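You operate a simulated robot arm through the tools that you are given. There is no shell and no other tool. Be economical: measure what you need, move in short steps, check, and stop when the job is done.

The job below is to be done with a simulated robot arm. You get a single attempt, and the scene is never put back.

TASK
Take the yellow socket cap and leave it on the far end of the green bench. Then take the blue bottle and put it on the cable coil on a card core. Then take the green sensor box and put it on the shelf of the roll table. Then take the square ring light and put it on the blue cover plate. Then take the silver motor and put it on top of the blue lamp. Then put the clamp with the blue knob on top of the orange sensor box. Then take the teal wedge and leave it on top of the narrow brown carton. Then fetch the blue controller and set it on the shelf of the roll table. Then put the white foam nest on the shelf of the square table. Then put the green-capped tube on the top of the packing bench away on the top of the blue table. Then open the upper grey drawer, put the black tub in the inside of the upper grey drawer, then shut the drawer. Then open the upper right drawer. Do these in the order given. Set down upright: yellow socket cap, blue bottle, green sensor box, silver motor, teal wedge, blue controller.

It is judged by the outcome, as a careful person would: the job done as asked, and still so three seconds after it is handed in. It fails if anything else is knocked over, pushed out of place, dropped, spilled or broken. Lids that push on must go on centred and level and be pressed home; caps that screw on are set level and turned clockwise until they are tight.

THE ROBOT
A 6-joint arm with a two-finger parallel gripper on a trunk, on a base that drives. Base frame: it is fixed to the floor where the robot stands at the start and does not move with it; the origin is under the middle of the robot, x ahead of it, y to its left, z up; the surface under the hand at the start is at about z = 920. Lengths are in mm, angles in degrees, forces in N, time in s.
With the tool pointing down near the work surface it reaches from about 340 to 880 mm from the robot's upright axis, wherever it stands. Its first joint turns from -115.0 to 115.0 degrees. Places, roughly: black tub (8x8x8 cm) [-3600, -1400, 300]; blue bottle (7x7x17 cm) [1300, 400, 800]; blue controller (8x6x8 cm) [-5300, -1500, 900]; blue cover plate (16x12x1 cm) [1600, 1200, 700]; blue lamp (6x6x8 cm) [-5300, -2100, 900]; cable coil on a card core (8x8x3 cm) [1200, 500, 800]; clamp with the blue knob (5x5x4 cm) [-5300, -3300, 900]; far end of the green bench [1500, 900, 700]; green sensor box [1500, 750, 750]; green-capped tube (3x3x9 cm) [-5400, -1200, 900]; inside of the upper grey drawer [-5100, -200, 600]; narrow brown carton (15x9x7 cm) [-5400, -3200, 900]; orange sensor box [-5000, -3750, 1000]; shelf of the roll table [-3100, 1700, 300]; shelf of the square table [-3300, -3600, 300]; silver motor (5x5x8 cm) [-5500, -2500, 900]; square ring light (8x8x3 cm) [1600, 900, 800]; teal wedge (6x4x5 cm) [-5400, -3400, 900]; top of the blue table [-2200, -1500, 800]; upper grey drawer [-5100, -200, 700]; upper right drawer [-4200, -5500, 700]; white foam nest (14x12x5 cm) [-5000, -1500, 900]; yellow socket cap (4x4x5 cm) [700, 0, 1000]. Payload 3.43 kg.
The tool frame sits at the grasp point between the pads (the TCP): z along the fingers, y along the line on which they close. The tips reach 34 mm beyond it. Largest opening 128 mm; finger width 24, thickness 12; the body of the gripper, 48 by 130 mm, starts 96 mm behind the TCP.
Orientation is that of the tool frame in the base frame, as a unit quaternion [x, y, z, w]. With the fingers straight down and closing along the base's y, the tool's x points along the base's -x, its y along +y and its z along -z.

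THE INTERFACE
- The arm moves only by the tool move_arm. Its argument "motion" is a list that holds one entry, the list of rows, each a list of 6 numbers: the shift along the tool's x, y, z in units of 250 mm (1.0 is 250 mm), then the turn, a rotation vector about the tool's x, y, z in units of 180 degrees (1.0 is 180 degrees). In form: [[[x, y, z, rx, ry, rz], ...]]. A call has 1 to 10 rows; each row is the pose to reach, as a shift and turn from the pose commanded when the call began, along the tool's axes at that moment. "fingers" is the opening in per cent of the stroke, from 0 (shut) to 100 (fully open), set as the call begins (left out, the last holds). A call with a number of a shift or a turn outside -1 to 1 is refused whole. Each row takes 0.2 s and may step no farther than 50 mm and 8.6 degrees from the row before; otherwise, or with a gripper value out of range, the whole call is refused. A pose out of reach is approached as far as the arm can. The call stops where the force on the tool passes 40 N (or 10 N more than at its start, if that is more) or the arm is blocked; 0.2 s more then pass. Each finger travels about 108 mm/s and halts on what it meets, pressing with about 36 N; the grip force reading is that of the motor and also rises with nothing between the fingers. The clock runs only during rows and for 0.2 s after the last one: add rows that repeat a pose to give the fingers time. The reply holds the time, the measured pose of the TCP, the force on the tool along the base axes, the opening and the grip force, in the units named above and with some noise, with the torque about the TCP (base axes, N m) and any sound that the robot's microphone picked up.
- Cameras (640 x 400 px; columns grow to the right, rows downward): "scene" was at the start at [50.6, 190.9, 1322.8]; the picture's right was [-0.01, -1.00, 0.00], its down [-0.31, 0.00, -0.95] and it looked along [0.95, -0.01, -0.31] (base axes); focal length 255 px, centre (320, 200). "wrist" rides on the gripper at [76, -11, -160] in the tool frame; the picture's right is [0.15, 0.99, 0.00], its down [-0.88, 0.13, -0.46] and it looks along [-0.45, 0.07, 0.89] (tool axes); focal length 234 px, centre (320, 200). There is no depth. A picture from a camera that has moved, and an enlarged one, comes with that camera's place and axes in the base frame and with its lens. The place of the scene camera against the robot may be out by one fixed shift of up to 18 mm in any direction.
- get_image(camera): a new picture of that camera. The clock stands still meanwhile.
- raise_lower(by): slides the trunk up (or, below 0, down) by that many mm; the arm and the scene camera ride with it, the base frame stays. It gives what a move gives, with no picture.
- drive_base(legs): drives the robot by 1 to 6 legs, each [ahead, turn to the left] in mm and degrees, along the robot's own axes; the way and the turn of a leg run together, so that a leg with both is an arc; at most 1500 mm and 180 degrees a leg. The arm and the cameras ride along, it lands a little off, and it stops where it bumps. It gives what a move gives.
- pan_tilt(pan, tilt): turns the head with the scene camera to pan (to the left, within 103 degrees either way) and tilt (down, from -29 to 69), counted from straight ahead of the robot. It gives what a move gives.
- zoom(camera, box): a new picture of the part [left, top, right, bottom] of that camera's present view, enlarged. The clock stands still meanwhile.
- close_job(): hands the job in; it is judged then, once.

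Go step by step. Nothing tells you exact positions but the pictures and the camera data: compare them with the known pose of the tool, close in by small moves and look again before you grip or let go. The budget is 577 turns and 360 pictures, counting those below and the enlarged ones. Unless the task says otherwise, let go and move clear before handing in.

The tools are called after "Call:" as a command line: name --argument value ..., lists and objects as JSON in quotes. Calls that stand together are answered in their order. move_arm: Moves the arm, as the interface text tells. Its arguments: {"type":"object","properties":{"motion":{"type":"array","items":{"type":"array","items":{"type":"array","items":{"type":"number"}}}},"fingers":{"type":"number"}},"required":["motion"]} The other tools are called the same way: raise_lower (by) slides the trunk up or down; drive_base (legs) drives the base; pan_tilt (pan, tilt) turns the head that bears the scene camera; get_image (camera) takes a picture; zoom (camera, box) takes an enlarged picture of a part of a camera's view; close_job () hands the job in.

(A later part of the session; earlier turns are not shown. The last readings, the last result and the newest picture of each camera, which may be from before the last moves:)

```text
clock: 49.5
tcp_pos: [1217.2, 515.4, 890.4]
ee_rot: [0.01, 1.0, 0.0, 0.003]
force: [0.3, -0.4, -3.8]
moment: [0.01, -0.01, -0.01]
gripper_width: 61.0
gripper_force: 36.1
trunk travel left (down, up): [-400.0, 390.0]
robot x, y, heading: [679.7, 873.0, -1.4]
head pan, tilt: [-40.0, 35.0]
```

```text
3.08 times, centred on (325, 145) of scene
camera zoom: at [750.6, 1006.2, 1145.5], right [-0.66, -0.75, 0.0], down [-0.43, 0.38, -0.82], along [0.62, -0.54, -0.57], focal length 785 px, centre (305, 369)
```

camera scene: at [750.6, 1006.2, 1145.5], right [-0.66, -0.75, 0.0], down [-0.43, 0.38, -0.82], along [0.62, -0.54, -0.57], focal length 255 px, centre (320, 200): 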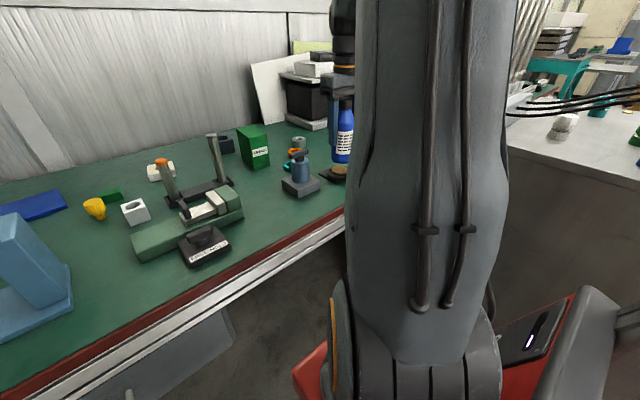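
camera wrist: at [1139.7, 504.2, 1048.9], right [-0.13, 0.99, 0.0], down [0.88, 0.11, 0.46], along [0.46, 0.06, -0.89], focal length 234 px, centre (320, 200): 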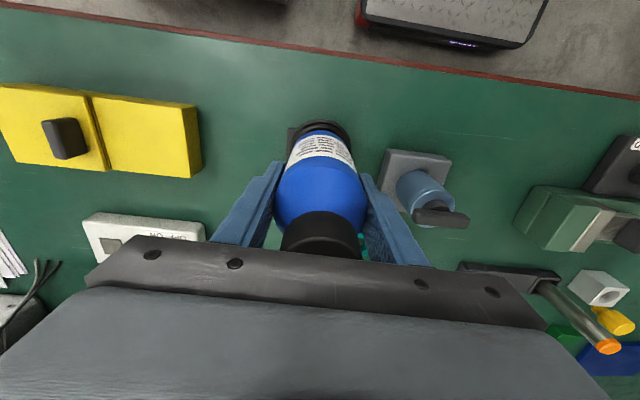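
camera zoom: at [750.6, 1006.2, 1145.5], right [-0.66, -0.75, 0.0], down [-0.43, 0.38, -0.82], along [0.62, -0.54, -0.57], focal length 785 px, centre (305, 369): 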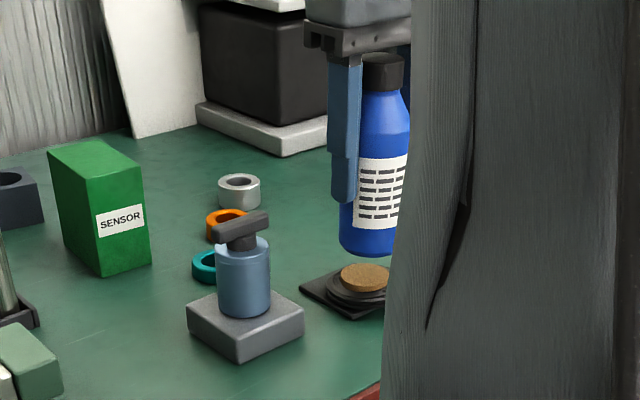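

The bottle is aligned over the core. I'll lower it slowly to contact.

Call:
move_arm --motion '[[[-0.005, 0, 0.06, 0, 0, 0], [-0.005, 0, 0.09, 0, 0, 0], [-0.005, 0, 0.1, 0, 0, 0], [-0.005, 0, 0.11, 0, 0, 0], [-0.005, 0, 0.12, 0, 0, 0], [-0.005, 0, 0.13, 0, 0, 0], [-0.005, 0, 0.14, 0, 0, 0], [-0.005, 0, 0.15, 0, 0, 0], [-0.005, 0, 0.16, 0, 0, 0]]]'

Call:
zoom --camera "scene" --box '[280, 80, 370, 210]'

```text
clock: 51.5
tcp_pos: [1220.4, 516.3, 856.4]
ee_rot: [0.01, 1.0, -0.002, 0.005]
force: [-0.1, 3.7, 36.9]
moment: [0.56, -0.18, 0.31]
gripper_width: 61.1
gripper_force: 36.1
trunk travel left (down, up): [-400.0, 390.0]
robot x, y, heading: [680.8, 874.3, -1.5]
head pan, tilt: [-40.0, 35.0]
```

```text
3.08 times, centred on (325, 145) of scene
camera zoom: at [749.5, 1007.0, 1145.6], right [-0.66, -0.75, 0.0], down [-0.43, 0.38, -0.82], along [0.62, -0.54, -0.57], focal length 785 px, centre (305, 369)
```

zoom: 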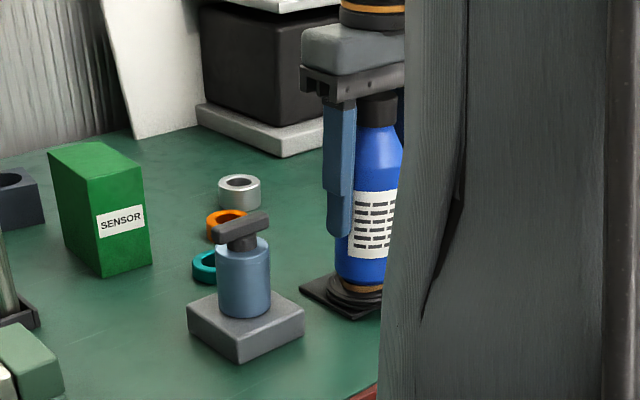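

The bottle is on the core. I'll ease the pressure, open the fingers and rise.

Call:
move_arm --motion '[[[0, 0, -0.01, 0, 0, 0], [0, 0, -0.02, 0, 0, 0], [0, 0, -0.024, 0, 0, 0]]]'

Call:
move_arm --motion '[[[0, 0, 0, 0, 0, 0], [0, 0, 0, 0, 0, 0], [0, 0, 0, 0, 0, 0]]]' --fingers 72

Call:
get_image --camera "wrist"

```text
clock: 52.3
tcp_pos: [1219.5, 516.5, 857.7]
ee_rot: [0.01, 1.0, 0.003, 0.001]
force: [0.0, -0.6, -2.9]
moment: [-0.03, -0.04, 0.01]
gripper_width: 60.7
gripper_force: 36.1
trunk travel left (down, up): [-400.0, 390.0]
robot x, y, heading: [680.4, 874.0, -1.1]
head pan, tilt: [-40.0, 35.0]
```

```text
clock: 53.1
tcp_pos: [1218.6, 515.8, 858.9]
ee_rot: [0.011, 1.0, 0.001, 0.003]
force: [0.4, -0.1, -0.8]
moment: [0.0, -0.02, 0.01]
gripper_width: 92.3
gripper_force: 0.1
trunk travel left (down, up): [-400.0, 390.0]
robot x, y, heading: [681.6, 877.0, -0.9]
head pan, tilt: [-40.0, 35.0]
```

```text
320 pictures are left
camera wrist: at [1143.0, 504.9, 1018.7], right [-0.13, 0.99, 0.0], down [0.88, 0.11, 0.46], along [0.46, 0.06, -0.89], focal length 234 px, centre (320, 200)
```

wrist: 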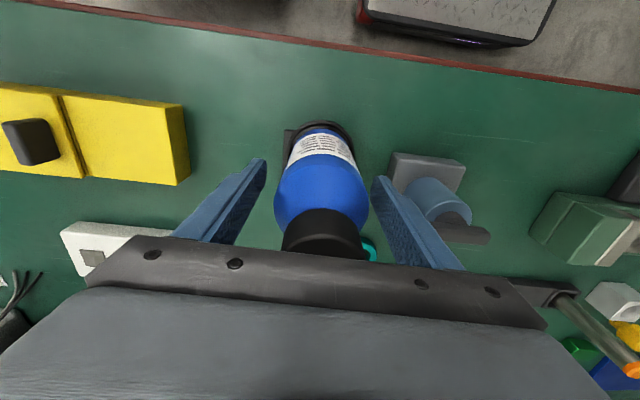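

The bottle stands. I'll rise clear of it and check.

Call:
move_arm --motion '[[[0, 0, -0.15, 0, 0, 0], [0, 0, -0.33, 0, 0, 0], [0, 0, -0.52, 0, 0, 0], [0, 0, -0.71, 0, 0, 0], [0, 0, -0.8, 0, 0, 0]]]'

Call:
get_image --camera "wrist"

Call:
zoom --camera "scene" --box '[230, 80, 370, 210]'

```text
clock: 54.3
tcp_pos: [1219.0, 516.6, 1058.8]
ee_rot: [0.011, 1.0, 0.001, 0.002]
force: [-0.4, 0.2, 0.1]
moment: [0.03, 0.06, 0.0]
gripper_width: 92.4
gripper_force: 0.0
trunk travel left (down, up): [-400.0, 390.0]
robot x, y, heading: [681.3, 872.5, -1.3]
head pan, tilt: [-40.0, 35.0]
```

```text
319 pictures are left
camera wrist: at [1142.2, 505.7, 1218.2], right [-0.13, 0.99, 0.0], down [0.88, 0.11, 0.46], along [0.46, 0.06, -0.89], focal length 234 px, centre (320, 200)
```

wrist: 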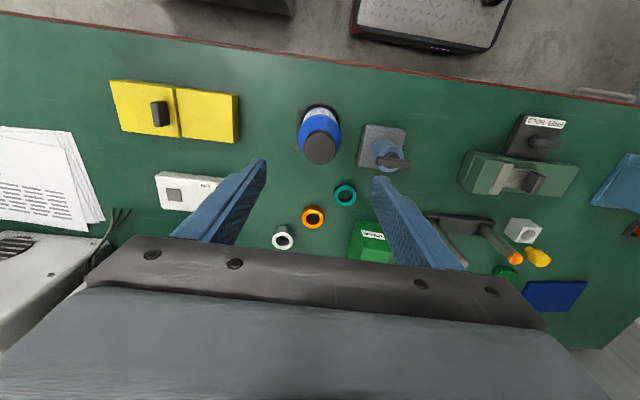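

```text
3.08 times, centred on (300, 145) of scene
camera zoom: at [750.6, 1006.2, 1145.5], right [-0.66, -0.75, 0.0], down [-0.43, 0.38, -0.82], along [0.62, -0.54, -0.57], focal length 785 px, centre (382, 369)
```

zoom: 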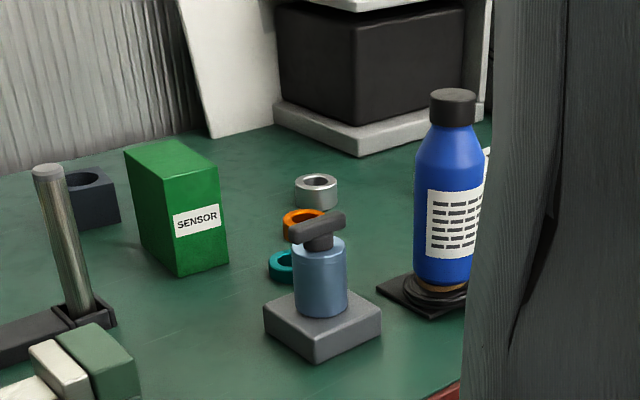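

The bottle stands on the coil. Next is the green sensor box, so I'll move the hand for a better look at it and its surroundings.

Call:
move_arm --motion '[[[-0.1, 0.12, 0, 0, 0, 0], [-0.2, 0.25, 0, 0, 0, 0], [-0.3, 0.38, 0, 0, 0, 0], [-0.4, 0.5, 0, 0, 0, 0], [-0.5, 0.6, 0, 0, 0, 0]]]'

Call:
get_image --camera "wrist"

Call:
pan_tilt --pan -15 --tilt 35

Call:
get_image --camera "scene"

```text
clock: 55.5
tcp_pos: [1346.7, 664.7, 1061.8]
ee_rot: [0.011, 1.0, 0.001, 0.003]
force: [0.0, -0.2, 0.9]
moment: [0.03, -0.03, -0.01]
gripper_width: 92.4
gripper_force: 0.1
trunk travel left (down, up): [-400.0, 390.0]
robot x, y, heading: [679.8, 869.0, -1.2]
head pan, tilt: [-40.0, 35.0]
```

```text
317 pictures are left
camera wrist: at [1269.4, 653.4, 1220.9], right [-0.13, 0.99, 0.0], down [0.88, 0.11, 0.46], along [0.46, 0.06, -0.89], focal length 234 px, centre (320, 200)
```

wrist: 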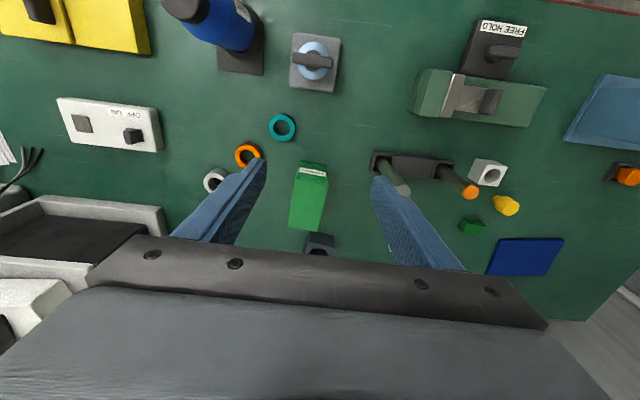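

```text
clock: 56.4
tcp_pos: [1345.9, 662.4, 1061.1]
ee_rot: [0.011, 1.0, 0.0, 0.004]
force: [-0.5, -0.3, 0.5]
moment: [0.0, 0.01, 0.01]
gripper_width: 92.4
gripper_force: 0.1
trunk travel left (down, up): [-400.0, 390.0]
robot x, y, heading: [682.1, 869.1, -0.9]
head pan, tilt: [-15.0, 35.0]
```

```text
316 pictures are left
camera scene: at [768.8, 1039.7, 1145.5], right [-0.28, -0.96, 0.0], down [-0.55, 0.16, -0.82], along [0.79, -0.23, -0.57], focal length 255 px, centre (320, 200)
```

scene: 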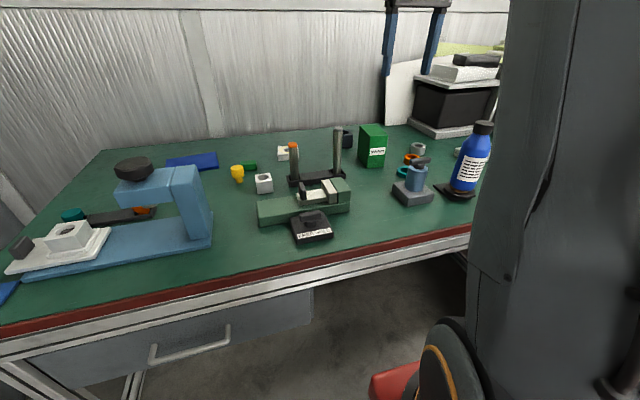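

The green sensor box is centred at about (1491, 660), sized roughly 119×55×82. Since it goes under a table onto a shelf, I'll grip it with the hand pitched 40° forward. I'll tilt and move above it.

Call:
move_arm --motion '[[[-0.1, 0, 0.1, 0, -0.037, 0], [-0.2, 0, 0.2, 0, -0.074, 0], [-0.3, 0, 0.3, 0, -0.111, 0], [-0.4, 0, 0.4, 0, -0.148, 0], [-0.5, 0, 0.5, 0, -0.185, 0], [-0.576, 0, 0.6, 0, -0.222, 0]]]'

Call:
get_image --camera "wrist"

Call:
get_image --camera "scene"

```text
clock: 57.8
tcp_pos: [1492.2, 660.4, 912.5]
ee_rot: [0.01, 0.938, -0.003, 0.346]
force: [0.1, 0.4, 0.7]
moment: [-0.03, -0.04, -0.03]
gripper_width: 92.3
gripper_force: 0.1
trunk travel left (down, up): [-400.0, 390.0]
robot x, y, heading: [681.1, 874.7, -1.0]
head pan, tilt: [-15.0, 35.0]
```

```text
315 pictures are left
camera wrist: at [1331.0, 651.2, 984.2], right [-0.09, 0.99, -0.09], down [0.38, 0.12, 0.92], along [0.92, 0.05, -0.39], focal length 234 px, centre (320, 200)
```

wrist: 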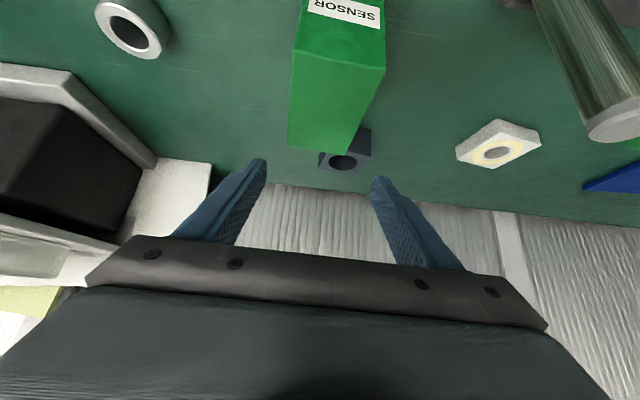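

```text
314 pictures are left
camera scene: at [768.6, 1039.8, 1145.5], right [-0.28, -0.96, 0.0], down [-0.55, 0.16, -0.82], along [0.79, -0.23, -0.57], focal length 255 px, centre (320, 200)
```

scene: 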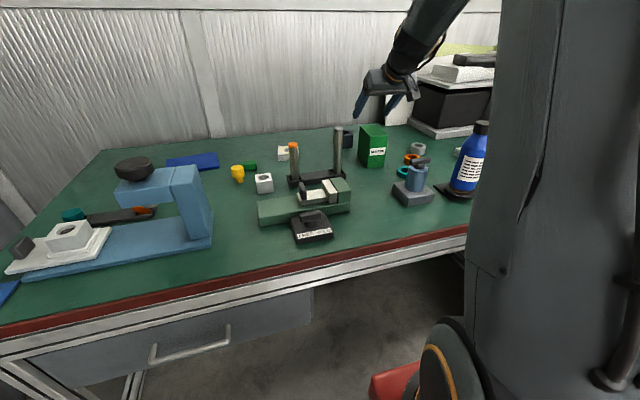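

The box sits just below and in line. I'll go straight down over it with the hand tilted.

Call:
move_arm --motion '[[[0.1, 0, 0.125, 0, 0, 0], [0.2, 0, 0.255, 0, 0, 0], [0.27, 0, 0.345, 0, 0, 0], [0.316, 0, 0.408, 0, 0, 0]]]'

Call:
get_image --camera "wrist"

Call:
zoom --camera "scene" --box '[310, 60, 470, 220]'

```text
clock: 58.8
tcp_pos: [1496.3, 661.4, 783.6]
ee_rot: [0.01, 0.939, -0.003, 0.344]
force: [-4.2, 1.2, 7.5]
moment: [-0.28, 0.26, -0.17]
gripper_width: 92.1
gripper_force: 0.1
trunk travel left (down, up): [-400.0, 390.0]
robot x, y, heading: [682.1, 874.1, -1.3]
head pan, tilt: [-15.0, 35.0]
```

```text
313 pictures are left
camera wrist: at [1335.8, 652.6, 854.9], right [-0.09, 0.99, -0.09], down [0.38, 0.12, 0.92], along [0.92, 0.05, -0.39], focal length 234 px, centre (320, 200)
```

wrist: 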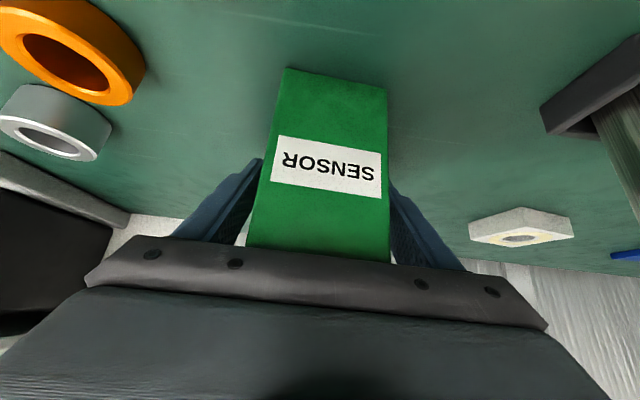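

```text
2.50 times, centred on (390, 140) of scene
camera zoom: at [768.4, 1039.9, 1145.6], right [-0.28, -0.96, 0.0], down [-0.55, 0.16, -0.82], along [0.79, -0.23, -0.57], focal length 638 px, centre (145, 350)
```

zoom: 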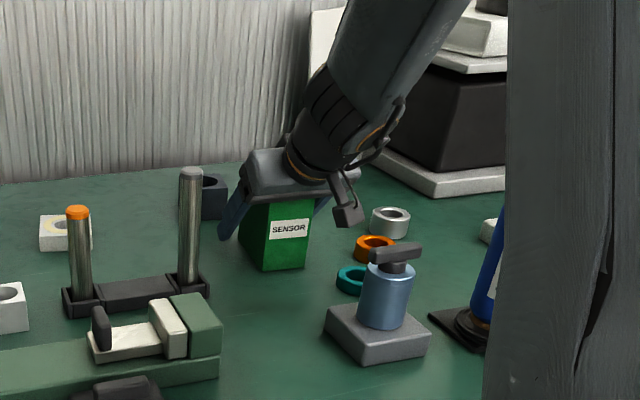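

I feel a slight contact, perhaps the palm against the box's top edge. I'll back off a few millimetres and re-read the force.

Call:
move_arm --motion '[[[0, 0, -0.02, 0, 0, 0], [0, 0, -0.04, 0, 0, 0], [0, 0, -0.04, 0, 0, 0]]]'

Call:
zoom --camera "scene" --box '[340, 80, 440, 180]'

```text
clock: 59.6
tcp_pos: [1490.2, 660.1, 788.7]
ee_rot: [0.01, 0.939, -0.004, 0.345]
force: [-0.4, -0.6, -0.5]
moment: [0.0, 0.0, 0.0]
gripper_width: 92.1
gripper_force: 0.0
trunk travel left (down, up): [-400.0, 390.0]
robot x, y, heading: [677.3, 875.3, -0.8]
head pan, tilt: [-15.0, 35.0]
```

```text
4.00 times, centred on (390, 130) of scene
camera zoom: at [768.9, 1039.8, 1145.5], right [-0.28, -0.96, 0.0], down [-0.55, 0.16, -0.82], along [0.79, -0.23, -0.57], focal length 1021 px, centre (40, 480)
```

zoom: 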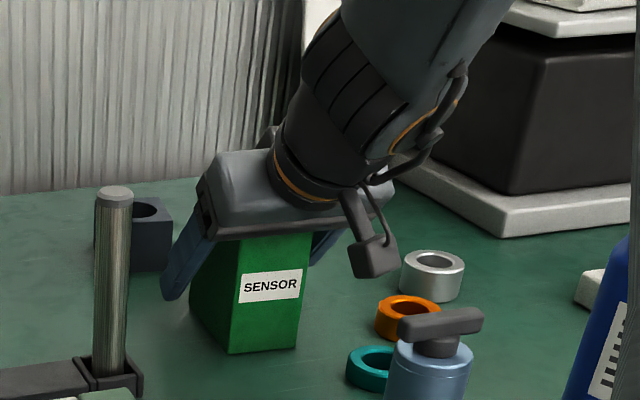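

The palm was touching the box's top edge and is now clear. I'll close the fingers and lift straight up.

Call:
move_arm --motion '[[[0, 0, 0, 0, 0, 0], [0, 0, 0, 0, 0, 0], [0, 0, 0, 0, 0, 0], [0, 0, 0, 0, 0, 0]]]' --fingers 25

Call:
move_arm --motion '[[[-0.06, 0, -0.08, 0, 0, 0], [-0.18, 0, -0.22, 0, 0, 0], [-0.3, 0, -0.36, 0, 0, 0], [-0.42, 0, -0.5, 0, 0, 0], [-0.52, 0, -0.62, 0, 0, 0]]]'

Call:
zoom --camera "scene" --box '[310, 20, 470, 180]'

Call:
get_image --camera "wrist"

```text
clock: 60.6
tcp_pos: [1491.5, 659.6, 789.4]
ee_rot: [0.01, 0.939, -0.003, 0.345]
force: [0.1, -1.6, 0.7]
moment: [-0.1, -0.15, -0.05]
gripper_width: 60.1
gripper_force: 35.9
trunk travel left (down, up): [-400.0, 390.0]
robot x, y, heading: [680.7, 871.3, -1.2]
head pan, tilt: [-15.0, 35.0]
```

```text
clock: 61.8
tcp_pos: [1490.2, 662.6, 993.7]
ee_rot: [0.011, 0.939, -0.003, 0.344]
force: [0.0, 0.0, -1.8]
moment: [-0.01, -0.06, 0.0]
gripper_width: 59.6
gripper_force: 36.1
trunk travel left (down, up): [-400.0, 390.0]
robot x, y, heading: [682.3, 870.4, -1.4]
head pan, tilt: [-15.0, 35.0]
```

```text
2.50 times, centred on (390, 100) of scene
camera zoom: at [769.1, 1039.7, 1145.5], right [-0.28, -0.96, 0.0], down [-0.55, 0.16, -0.82], along [0.79, -0.23, -0.57], focal length 638 px, centre (145, 450)
```

zoom: 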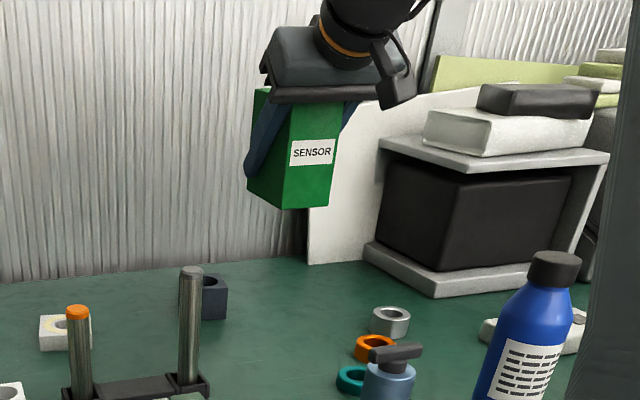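

```text
309 pictures are left
camera wrist: at [1329.7, 652.7, 1065.9], right [-0.09, 0.99, -0.09], down [0.38, 0.12, 0.92], along [0.92, 0.05, -0.39], focal length 234 px, centre (320, 200)
```

wrist: 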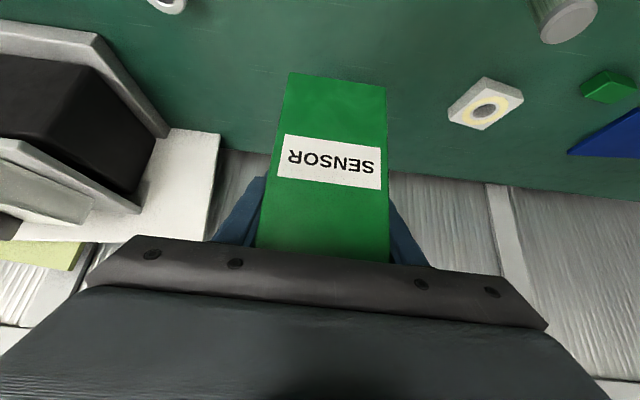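

The sensor box is held upright. I'll retract the arm toward the body for driving.

Call:
move_arm --motion '[[[0.1, 0.07, -0.12, 0, 0, 0], [0.21, 0.15, -0.25, 0, 0, 0], [0.32, 0.22, -0.38, 0, 0, 0], [0.43, 0.3, -0.515, 0, 0, 0]]]'

Call:
move_arm --motion '[[[0.1, 0.07, -0.12, 0, 0, 0], [0.21, 0.15, -0.25, 0, 0, 0], [0.32, 0.22, -0.38, 0, 0, 0], [0.43, 0.3, -0.515, 0, 0, 0]]]'

Call:
drive_base --legs '[[-700, 0], [0, 90]]'

Call:
pan_tilt --pan 80 --tilt 15

Call:
get_image --camera "scene"

```text
clock: 62.8
tcp_pos: [1327.9, 739.2, 1022.1]
ee_rot: [0.01, 0.939, -0.002, 0.343]
force: [0.4, -0.5, -2.9]
moment: [0.01, -0.04, 0.01]
gripper_width: 59.7
gripper_force: 36.1
trunk travel left (down, up): [-400.0, 390.0]
robot x, y, heading: [683.0, 871.9, -1.3]
head pan, tilt: [-15.0, 35.0]
```

```text
clock: 63.8
tcp_pos: [1268.0, 787.4, 1036.7]
ee_rot: [0.01, 0.939, -0.002, 0.344]
force: [-0.2, 0.5, -1.8]
moment: [0.03, -0.02, 0.02]
gripper_width: 60.0
gripper_force: 36.1
out of reach, approached as far as the arm can: row 2, 3, 4
trunk travel left (down, up): [-400.0, 390.0]
robot x, y, heading: [681.0, 875.0, -1.1]
head pan, tilt: [-15.0, 35.0]
```

```text
clock: 71.4
tcp_pos: [81.5, 1470.5, 1036.6]
ee_rot: [-0.654, 0.673, 0.241, 0.246]
force: [0.3, -0.3, -0.8]
moment: [0.01, 0.01, 0.03]
gripper_width: 59.7
gripper_force: 36.3
trunk travel left (down, up): [-400.0, 390.0]
robot x, y, heading: [-8.3, 884.6, 88.3]
head pan, tilt: [-15.0, 35.0]
```

```text
clock: 73.1
tcp_pos: [80.7, 1471.1, 1037.6]
ee_rot: [-0.654, 0.674, 0.24, 0.246]
force: [-0.5, 0.2, -2.3]
moment: [0.05, 0.02, -0.03]
gripper_width: 59.5
gripper_force: 35.7
trunk travel left (down, up): [-400.0, 390.0]
robot x, y, heading: [-8.2, 885.4, 88.4]
head pan, tilt: [80.0, 15.0]
```

```text
308 pictures are left
camera scene: at [-291.7, 901.9, 1177.5], right [0.2, 0.98, 0.0], down [0.25, -0.05, -0.97], along [-0.95, 0.2, -0.26], focal length 255 px, centre (320, 200)
```

scene: 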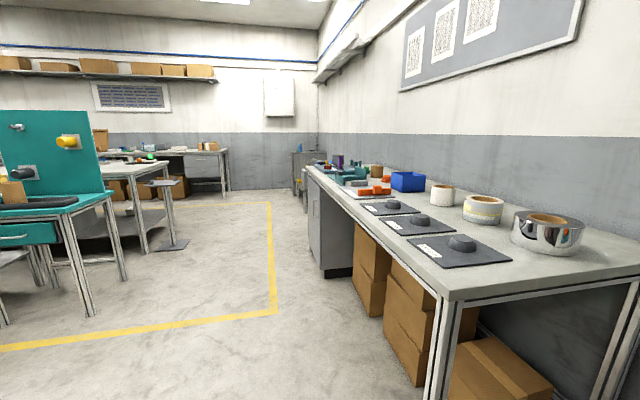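

I see a long table along the left wall with tape rolls, and more furniture beyond. I'll look closer toward the roll table's place.

Call:
zoom --camera "scene" --box '[240, 110, 480, 280]'

Call:
zoom --camera "scene" --box '[0, 90, 280, 330]'

```text
2.35 times, centred on (360, 195) of scene
camera zoom: at [-291.7, 901.9, 1177.5], right [0.2, 0.98, 0.0], down [0.25, -0.05, -0.97], along [-0.95, 0.2, -0.26], focal length 601 px, centre (226, 212)
```

zoom: 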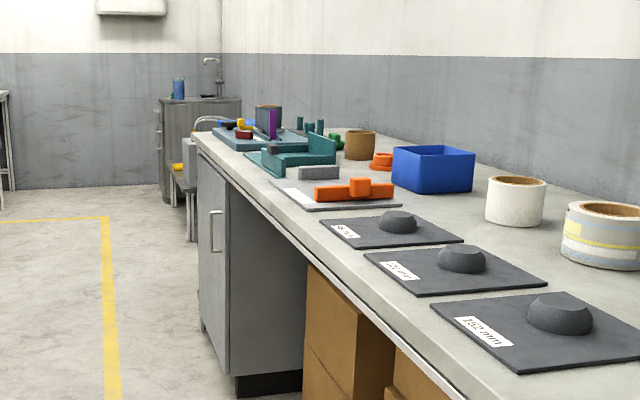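

```text
1.67 times, centred on (140, 210) of scene
camera zoom: at [-291.7, 901.9, 1177.5], right [0.2, 0.98, 0.0], down [0.25, -0.05, -0.97], along [-0.95, 0.2, -0.26], focal length 425 px, centre (620, 183)
```

zoom: 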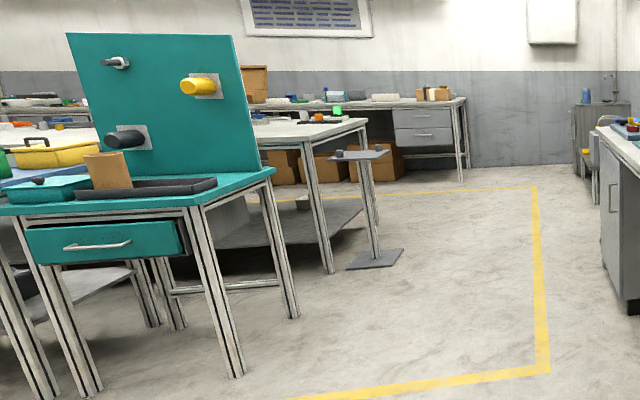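

The corridor between the teal desk and the long table is clear. I'll drive down it and look for the roll table near (-3100, 1700).

Call:
drive_base --legs '[[0, 95], [1500, 0], [700, 0]]'

Call:
pan_tilt --pan -50 --tilt 25

Call:
get_image --camera "scene"

```text
clock: 88.0
tcp_pos: [-2773.8, 693.1, 1037.9]
ee_rot: [0.938, 0.045, -0.344, 0.018]
force: [0.1, 0.7, -2.2]
moment: [0.01, 0.01, 0.0]
gripper_width: 59.7
gripper_force: 36.8
trunk travel left (down, up): [-400.0, 390.0]
robot x, y, heading: [-2183.2, 678.5, -174.5]
head pan, tilt: [80.0, 15.0]
```

```text
clock: 90.1
tcp_pos: [-2772.5, 694.3, 1037.7]
ee_rot: [0.938, 0.046, -0.344, 0.018]
force: [-0.5, 0.1, -2.1]
moment: [-0.02, 0.07, 0.01]
gripper_width: 59.6
gripper_force: 36.0
trunk travel left (down, up): [-400.0, 390.0]
robot x, y, heading: [-2180.0, 682.3, -174.4]
head pan, tilt: [-50.0, 25.0]
```

```text
305 pictures are left
camera scene: at [-2218.2, 545.9, 1161.3], right [0.7, 0.72, 0.0], down [0.3, -0.3, -0.91], along [-0.65, 0.63, -0.42], focal length 255 px, centre (320, 200)
```

scene: 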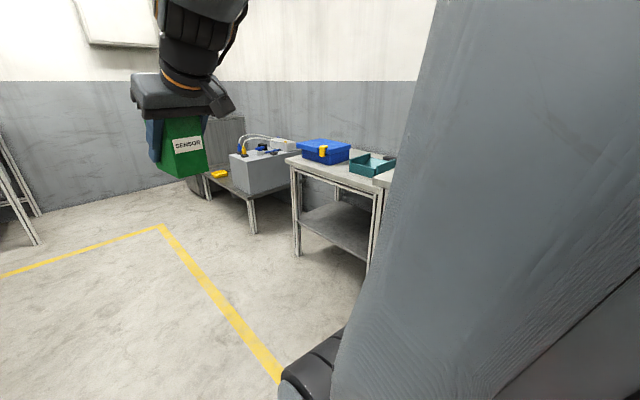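

The small table at about (-3130, 1700) with a lower shelf is the roll table. I'll drive in front of it and face it.

Call:
drive_base --legs '[[950, 0], [0, -95.5]]'

Call:
pan_tilt --pan 0 --tilt 25

Call:
get_image --camera "scene"

```text
clock: 99.1
tcp_pos: [-3040.9, 1173.7, 1037.5]
ee_rot: [-0.66, 0.667, 0.244, 0.244]
force: [-0.3, -0.1, -2.6]
moment: [0.01, -0.02, 0.01]
gripper_width: 59.8
gripper_force: 35.8
trunk travel left (down, up): [-400.0, 390.0]
robot x, y, heading: [-3122.7, 586.9, 89.2]
head pan, tilt: [-50.0, 25.0]
```

```text
clock: 100.2
tcp_pos: [-3040.8, 1172.5, 1037.7]
ee_rot: [-0.659, 0.668, 0.243, 0.244]
force: [-0.2, -0.1, -2.4]
moment: [0.01, -0.03, 0.0]
gripper_width: 60.1
gripper_force: 36.2
trunk travel left (down, up): [-400.0, 390.0]
robot x, y, heading: [-3122.5, 589.3, 89.5]
head pan, tilt: [0.0, 25.0]
```

```text
304 pictures are left
camera scene: at [-3310.7, 672.6, 1161.3], right [1.0, -0.01, 0.0], down [-0.01, -0.42, -0.91], along [0.01, 0.91, -0.42], focal length 255 px, centre (320, 200)
```

scene: 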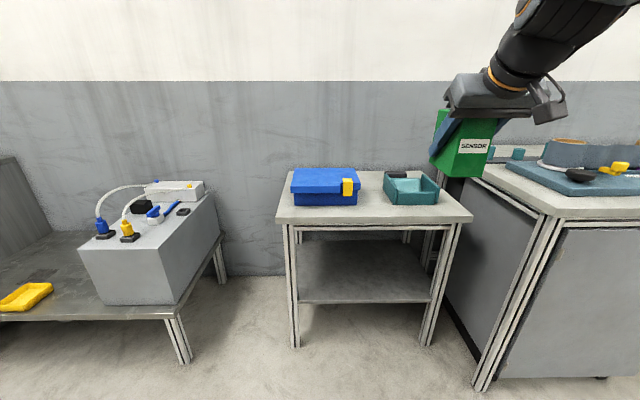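

This is the roll table, with its shelf empty. The shelf is at about z = 285 and its front edge at y = 1505. I'll lower the trunk and the box before driving in.

Call:
raise_lower --by -400

Call:
move_arm --motion '[[[0.1, 0, 0.12, 0, 0, 0], [0.2, 0.08, 0.24, 0, 0, 0], [0.3, 0.16, 0.36, 0, 0, 0], [0.4, 0.24, 0.48, 0, 0, 0], [0.5, 0.32, 0.6, 0, 0, 0], [0.6, 0.4, 0.72, 0, 0, 0]]]'

Call:
get_image --camera "scene"

Call:
get_image --camera "wrist"

```text
clock: 104.1
tcp_pos: [-3038.5, 1285.6, 637.8]
ee_rot: [-0.66, 0.668, 0.243, 0.243]
force: [0.6, -0.7, -1.2]
moment: [-0.01, 0.0, -0.02]
gripper_width: 60.0
gripper_force: 36.2
trunk travel left (down, up): [0.0, 790.0]
robot x, y, heading: [-3120.1, 586.0, 89.2]
head pan, tilt: [0.0, 25.0]
```

```text
clock: 105.5
tcp_pos: [-3126.6, 1284.3, 418.8]
ee_rot: [-0.633, 0.697, 0.243, 0.231]
force: [0.7, 0.3, -2.0]
moment: [-0.03, 0.02, 0.08]
gripper_width: 59.7
gripper_force: 36.1
out of reach, approached as far as the arm can: row 6
trunk travel left (down, up): [0.0, 790.0]
robot x, y, heading: [-3123.9, 585.9, 89.1]
head pan, tilt: [0.0, 25.0]
```

```text
303 pictures are left
camera scene: at [-3309.4, 783.8, 761.2], right [1.0, -0.01, 0.0], down [-0.01, -0.42, -0.91], along [0.01, 0.91, -0.42], focal length 255 px, centre (320, 200)
```

scene: 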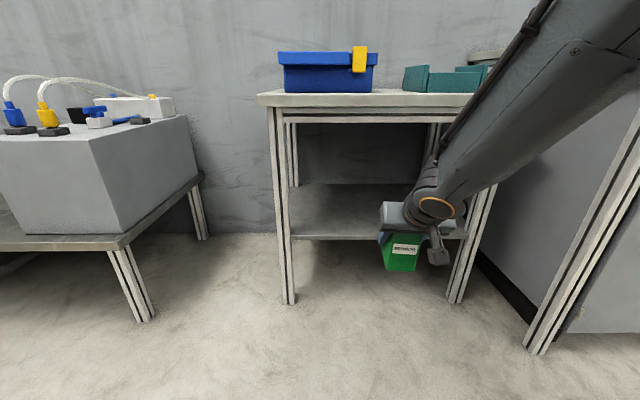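

```text
302 pictures are left
camera wrist: at [-3123.6, 1123.1, 494.6], right [-1.0, -0.03, -0.05], down [-0.06, 0.4, 0.91], along [-0.01, 0.92, -0.4], focal length 234 px, centre (320, 200)
```

wrist: 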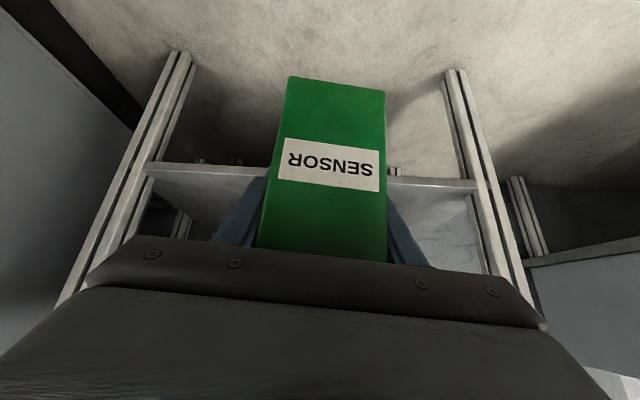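

The wrist is near its low reach limit, so I'll pull the arm in, shift the box left and then drive closer.

Call:
move_arm --motion '[[[0.11, 0.1, -0.09, 0, 0, 0], [0.22, 0.2, -0.19, 0, 0, 0], [0.337, 0.3, -0.283, 0, 0, 0]]]'

Call:
get_image --camera "scene"

```text
clock: 106.3
tcp_pos: [-3237.0, 1227.4, 431.2]
ee_rot: [-0.66, 0.669, 0.241, 0.243]
force: [0.2, 0.4, -2.2]
moment: [0.02, 0.0, -0.01]
gripper_width: 59.6
gripper_force: 36.5
out of reach, approached as far as the arm can: row 1, 2, 3
trunk travel left (down, up): [0.0, 790.0]
robot x, y, heading: [-3123.8, 585.9, 89.3]
head pan, tilt: [0.0, 25.0]
```

```text
301 pictures are left
camera scene: at [-3309.4, 783.9, 761.2], right [1.0, -0.01, 0.0], down [-0.01, -0.42, -0.91], along [0.01, 0.91, -0.42], focal length 255 px, centre (320, 200)
```

scene: 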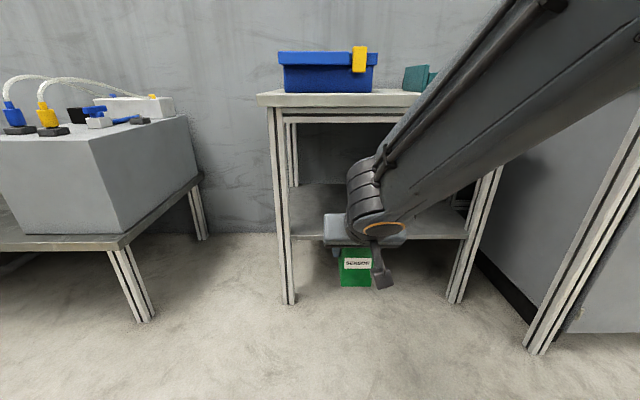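

I'll test whether the arm can get down to shelf height here before driving in.

Call:
move_arm --motion '[[[-0.12, 0, 0.1, 0, 0, 0], [-0.1, 0, 0.2, 0, 0, 0], [-0.05, 0, 0.32, 0, 0, 0], [0.02, 0, 0.4, 0, 0, 0]]]'

Call:
get_image --camera "scene"

```text
clock: 107.3
tcp_pos: [-3234.9, 1288.5, 349.5]
ee_rot: [-0.66, 0.668, 0.243, 0.243]
force: [-0.4, 0.9, -2.2]
moment: [0.02, -0.03, -0.01]
gripper_width: 59.9
gripper_force: 35.6
trunk travel left (down, up): [0.0, 790.0]
robot x, y, heading: [-3121.7, 583.0, 89.2]
head pan, tilt: [0.0, 25.0]
```

```text
300 pictures are left
camera scene: at [-3309.4, 783.8, 761.2], right [1.0, -0.01, 0.0], down [-0.01, -0.42, -0.91], along [0.01, 0.91, -0.42], focal length 255 px, centre (320, 200)
```

scene: 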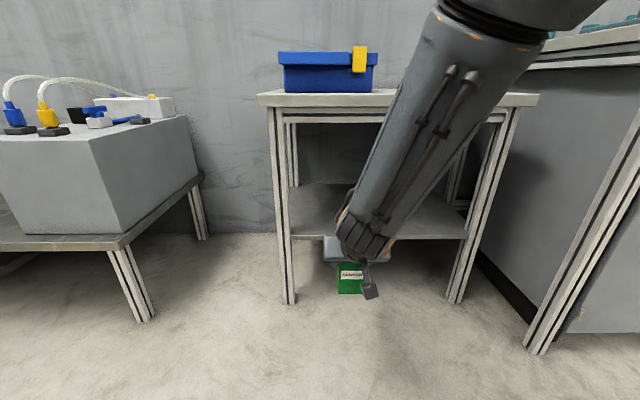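

The arm reaches shelf height here. I'll raise the box about 35 mm and drive in so that it enters above the shelf.

Call:
move_arm --motion '[[[-0.05, 0, -0.05, 0, 0, 0], [-0.09, 0, -0.107, 0, 0, 0]]]'

Call:
drive_base --legs '[[200, 0]]'

Call:
get_image --camera "scene"

Call:
get_image --camera "wrist"

```text
clock: 107.9
tcp_pos: [-3235.9, 1287.8, 383.7]
ee_rot: [-0.659, 0.669, 0.242, 0.244]
force: [0.7, -0.4, -1.9]
moment: [0.01, -0.02, 0.03]
gripper_width: 59.5
gripper_force: 36.2
trunk travel left (down, up): [0.0, 790.0]
robot x, y, heading: [-3120.2, 589.8, 89.3]
head pan, tilt: [0.0, 25.0]
```

```text
clock: 109.5
tcp_pos: [-3230.6, 1490.9, 383.5]
ee_rot: [-0.658, 0.67, 0.242, 0.244]
force: [-0.3, 0.5, -2.6]
moment: [0.01, 0.02, 0.02]
gripper_width: 59.7
gripper_force: 35.7
trunk travel left (down, up): [0.0, 790.0]
robot x, y, heading: [-3117.3, 789.1, 89.0]
head pan, tilt: [0.0, 25.0]
```

```text
299 pictures are left
camera scene: at [-3305.6, 987.9, 761.2], right [1.0, -0.02, 0.0], down [-0.01, -0.42, -0.91], along [0.02, 0.91, -0.42], focal length 255 px, centre (320, 200)
```

scene: 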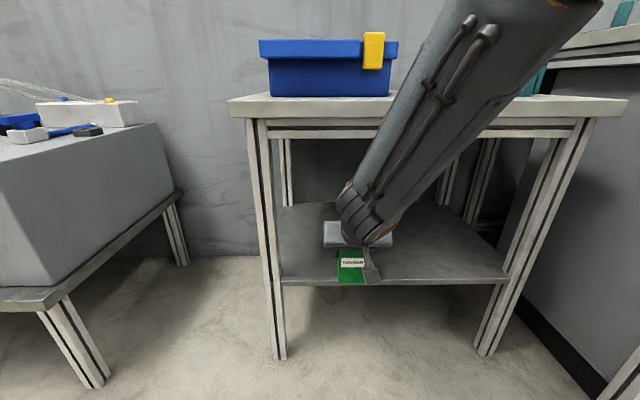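

```text
298 pictures are left
camera wrist: at [-3221.6, 1329.2, 456.6], right [-0.99, -0.1, -0.09], down [-0.12, 0.38, 0.92], along [-0.05, 0.92, -0.39], focal length 234 px, centre (320, 200)
```

wrist: 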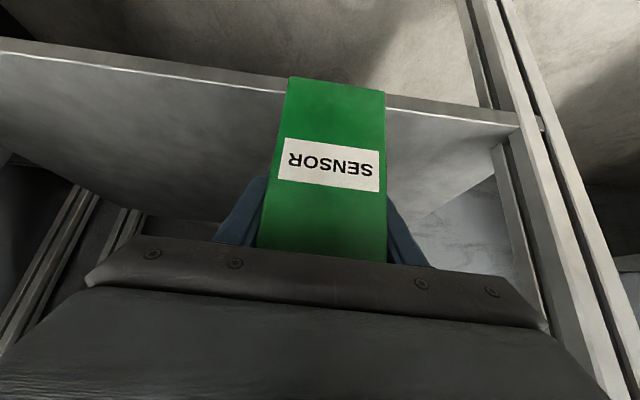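

The box enters above the shelf with clearance. I'll drive another 95 mm in.

Call:
drive_base --legs '[[95, 0]]'

Call:
get_image --camera "scene"

Call:
get_image --camera "wrist"

```text
clock: 110.6
tcp_pos: [-3230.6, 1587.3, 383.8]
ee_rot: [-0.66, 0.669, 0.242, 0.244]
force: [0.6, -0.2, -1.7]
moment: [0.03, 0.0, 0.01]
gripper_width: 59.8
gripper_force: 36.5
trunk travel left (down, up): [0.0, 790.0]
robot x, y, heading: [-3113.6, 882.7, 89.3]
head pan, tilt: [0.0, 25.0]
```

```text
297 pictures are left
camera scene: at [-3304.6, 1082.9, 761.2], right [1.0, -0.01, 0.0], down [-0.01, -0.42, -0.91], along [0.01, 0.91, -0.42], focal length 255 px, centre (320, 200)
```

scene: 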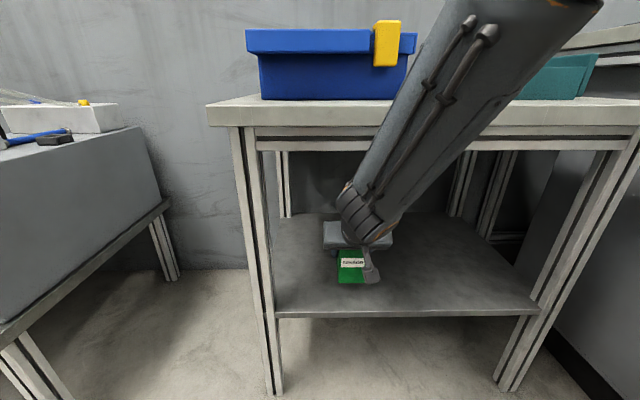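

```text
296 pictures are left
camera wrist: at [-3221.4, 1424.4, 456.6], right [-0.99, -0.1, -0.09], down [-0.12, 0.38, 0.92], along [-0.05, 0.92, -0.39], focal length 234 px, centre (320, 200)
```

wrist: 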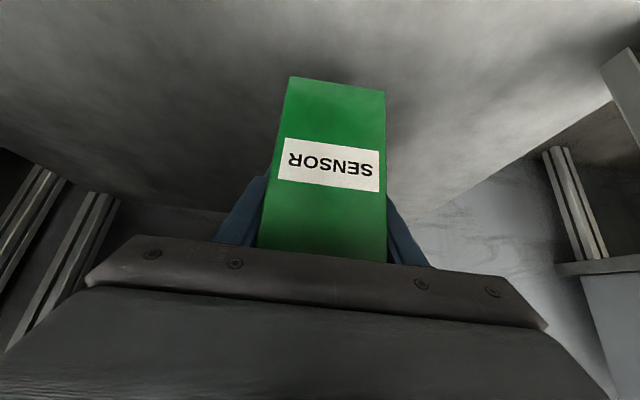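

The box is over the shelf. I'll lower it gently to contact.

Call:
move_arm --motion '[[[0.032, 0, 0.038, 0, 0, 0], [0.064, 0, 0.077, 0, 0, 0], [0.072, 0, 0.086, 0, 0, 0], [0.08, 0, 0.095, 0, 0, 0], [0.088, 0, 0.104, 0, 0, 0], [0.096, 0, 0.113, 0, 0, 0], [0.104, 0, 0.122, 0, 0, 0], [0.112, 0, 0.131, 0, 0, 0], [0.12, 0, 0.14, 0, 0, 0], [0.128, 0, 0.149, 0, 0, 0]]]'

```text
clock: 112.2
tcp_pos: [-3230.9, 1589.6, 349.4]
ee_rot: [-0.658, 0.667, 0.246, 0.247]
force: [-0.5, -3.3, 15.6]
moment: [-1.15, -0.27, 0.02]
gripper_width: 59.6
gripper_force: 36.3
trunk travel left (down, up): [0.0, 790.0]
robot x, y, heading: [-3117.2, 890.0, 89.2]
head pan, tilt: [0.0, 25.0]
stopped in row 7: the force on the tool passed its limit at 41 N (the readings are from after the stop); the commanded pose is now the measured one
```

Contact at about z = 349, so the shelf is at 297. I'll open the fingers slightly and look.

Call:
move_arm --motion '[[[-0.003, 0, -0.004, 0, 0, 0], [-0.003, 0, -0.004, 0, 0, 0], [-0.003, 0, -0.004, 0, 0, 0]]]' --fingers 70

Call:
get_image --camera "wrist"

Call:
get_image --camera "scene"

```text
clock: 113.0
tcp_pos: [-3230.7, 1588.2, 348.0]
ee_rot: [-0.658, 0.669, 0.244, 0.247]
force: [0.5, -0.9, -0.5]
moment: [0.02, -0.02, 0.02]
gripper_width: 89.8
gripper_force: 0.0
trunk travel left (down, up): [0.0, 790.0]
robot x, y, heading: [-3116.4, 888.8, 89.1]
head pan, tilt: [0.0, 25.0]
```

```text
295 pictures are left
camera wrist: at [-3221.6, 1425.4, 420.1], right [-0.99, -0.1, -0.09], down [-0.12, 0.37, 0.92], along [-0.05, 0.92, -0.38], focal length 234 px, centre (320, 200)
```

wrist: 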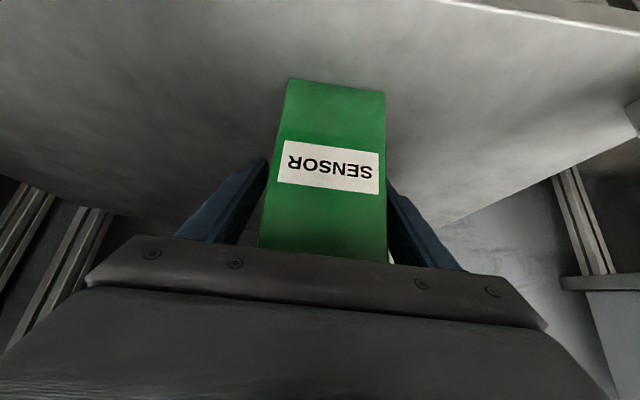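

```text
294 pictures are left
camera scene: at [-3304.6, 1082.7, 761.2], right [1.0, -0.01, 0.0], down [-0.01, -0.42, -0.91], along [0.01, 0.91, -0.42], focal length 255 px, centre (320, 200)
```

scene: 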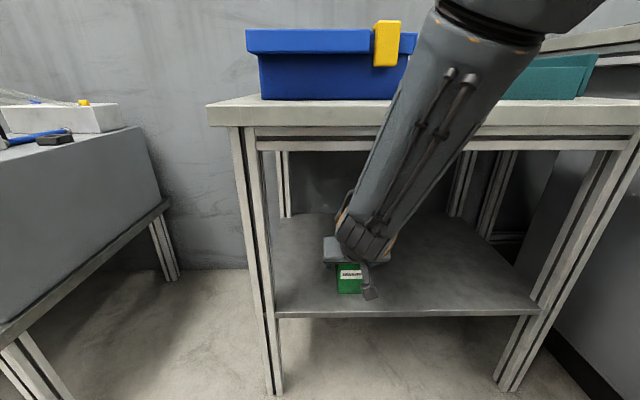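

The box is released and standing. I'll back straight out with the fingers clear on both sides.

Call:
drive_base --legs '[[-300, 0]]'

Call:
get_image --camera "scene"

```text
clock: 115.1
tcp_pos: [-3237.3, 1280.3, 348.2]
ee_rot: [-0.658, 0.668, 0.245, 0.246]
force: [0.2, 0.4, 0.5]
moment: [0.0, 0.02, 0.01]
gripper_width: 89.8
gripper_force: 0.0
trunk travel left (down, up): [0.0, 790.0]
robot x, y, heading: [-3121.6, 578.2, 89.5]
head pan, tilt: [0.0, 25.0]
```

```text
293 pictures are left
camera scene: at [-3309.2, 774.3, 761.2], right [1.0, -0.01, 0.0], down [0.0, -0.42, -0.91], along [0.01, 0.91, -0.42], focal length 255 px, centre (320, 200)
```

scene: 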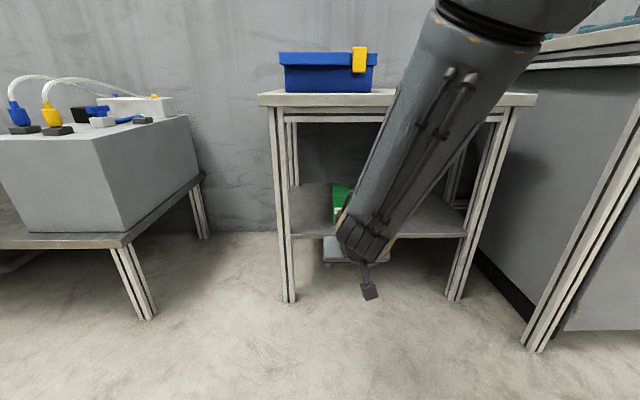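

The sensor box stands on the shelf. I'll raise the trunk, set the hand vertical again and head back to the green bench for the ring light.

Call:
raise_lower --by 400

Call:
move_arm --motion '[[[-0.06, 0, -0.1, 0, 0.037, 0], [-0.12, 0, -0.2, 0, 0.074, 0], [-0.18, -0.1, -0.3, 0, 0.111, 0], [-0.24, -0.2, -0.4, 0, 0.148, 0], [-0.3, -0.3, -0.5, 0, 0.185, 0], [-0.3, -0.4, -0.6, 0, 0.222, 0]]]'

Call:
get_image --camera "scene"

```text
clock: 118.9
tcp_pos: [-3236.7, 1279.8, 747.9]
ee_rot: [-0.659, 0.668, 0.245, 0.246]
force: [-0.7, -0.2, -0.3]
moment: [-0.01, -0.01, 0.01]
gripper_width: 89.5
gripper_force: 0.1
trunk travel left (down, up): [-400.0, 390.0]
robot x, y, heading: [-3118.6, 580.7, 89.1]
head pan, tilt: [0.0, 25.0]
```

```text
clock: 120.3
tcp_pos: [-3136.8, 1238.9, 911.9]
ee_rot: [-0.704, 0.71, 0.004, 0.002]
force: [-0.4, 0.7, 0.5]
moment: [0.01, 0.01, -0.01]
gripper_width: 89.8
gripper_force: 0.1
out of reach, approached as far as the arm can: row 1
trunk travel left (down, up): [-400.0, 390.0]
robot x, y, heading: [-3120.4, 575.4, 89.4]
head pan, tilt: [0.0, 25.0]
```

```text
292 pictures are left
camera scene: at [-3310.5, 663.0, 1161.2], right [1.0, -0.01, 0.0], down [0.0, -0.42, -0.91], along [0.01, 0.91, -0.42], focal length 255 px, centre (320, 200)
```

scene: 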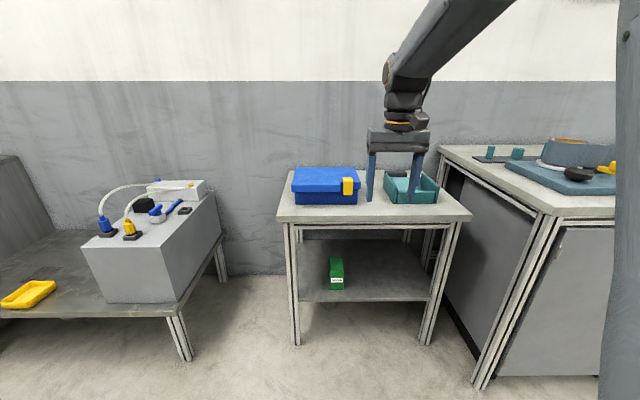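

I'll retract the arm, then drive back along the corridor to the bench.

Call:
move_arm --motion '[[[0.14, 0, -0.1, 0, 0, 0], [0.28, 0, -0.2, 0, 0, 0], [0.42, 0, -0.3, 0, 0, 0], [0.56, 0, -0.4, 0, 0, 0], [0.7, 0, -0.5, 0, 0, 0], [0.8, 0, -0.6, 0, 0, 0]]]'

Call:
drive_base --legs '[[0, -89.4], [1500, 0], [1500, 0]]'

```text
clock: 121.7
tcp_pos: [-3136.5, 1035.9, 1059.8]
ee_rot: [-0.704, 0.711, 0.005, 0.002]
force: [0.3, 0.7, -0.3]
moment: [-0.05, 0.0, -0.01]
gripper_width: 89.7
gripper_force: 0.1
trunk travel left (down, up): [-400.0, 390.0]
robot x, y, heading: [-3121.9, 574.5, 89.4]
head pan, tilt: [0.0, 25.0]
```

```text
clock: 139.9
tcp_pos: [330.9, 655.2, 1057.8]
ee_rot: [-0.015, 1.0, 0.002, 0.005]
force: [-0.1, -0.4, -0.2]
moment: [-0.02, 0.0, 0.0]
gripper_width: 89.6
gripper_force: 0.1
trunk travel left (down, up): [-400.0, 390.0]
robot x, y, heading: [-128.2, 623.0, 1.7]
head pan, tilt: [0.0, 25.0]
```

I'm at (-128, 623). I'll go diagonally to (450, 1080) and then up to the bench.

Call:
drive_base --legs '[[0, 36.6], [737, 0], [0, -38.3], [290, 0]]'

Call:
pan_tilt --pan 0 --tilt 35

Call:
get_image --camera "scene"

Call:
get_image --camera "wrist"

```text
clock: 149.1
tcp_pos: [1203.2, 1111.0, 1059.0]
ee_rot: [-0.006, 1.0, 0.002, 0.005]
force: [0.7, 0.1, -0.3]
moment: [-0.02, -0.02, 0.01]
gripper_width: 89.5
gripper_force: 0.1
trunk travel left (down, up): [-400.0, 390.0]
robot x, y, heading: [741.9, 1082.2, 0.6]
head pan, tilt: [0.0, 25.0]
```

```text
clock: 149.8
tcp_pos: [1202.1, 1111.7, 1058.5]
ee_rot: [-0.006, 1.0, 0.002, 0.005]
force: [-0.8, 1.1, 0.2]
moment: [0.0, 0.0, 0.02]
gripper_width: 89.8
gripper_force: 0.0
trunk travel left (down, up): [-400.0, 390.0]
robot x, y, heading: [742.6, 1081.0, 0.8]
head pan, tilt: [0.0, 35.0]
```

```text
291 pictures are left
camera scene: at [829.0, 1276.6, 1145.5], right [0.01, -1.0, 0.0], down [-0.57, -0.01, -0.82], along [0.82, 0.01, -0.57], focal length 255 px, centre (320, 200)
```

scene: 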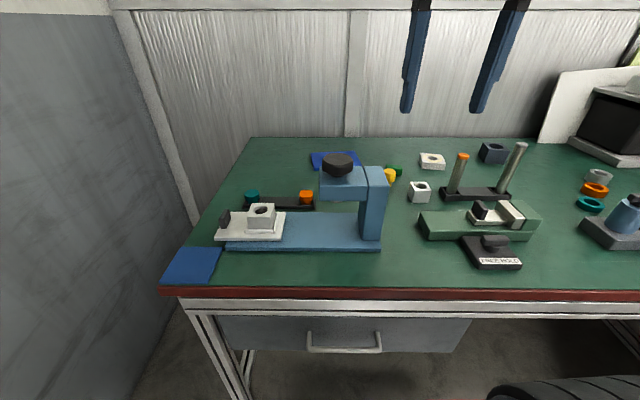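

```text
290 pictures are left
camera wrist: at [1125.3, 1097.3, 1217.5], right [-0.16, 0.99, 0.0], down [0.87, 0.14, 0.47], along [0.46, 0.08, -0.88], focal length 234 px, centre (320, 200)
```

wrist: 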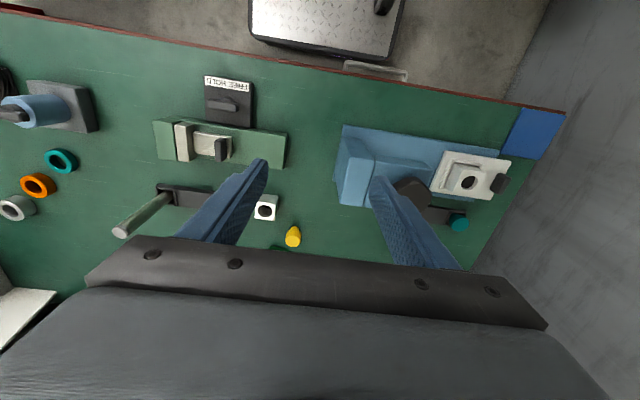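

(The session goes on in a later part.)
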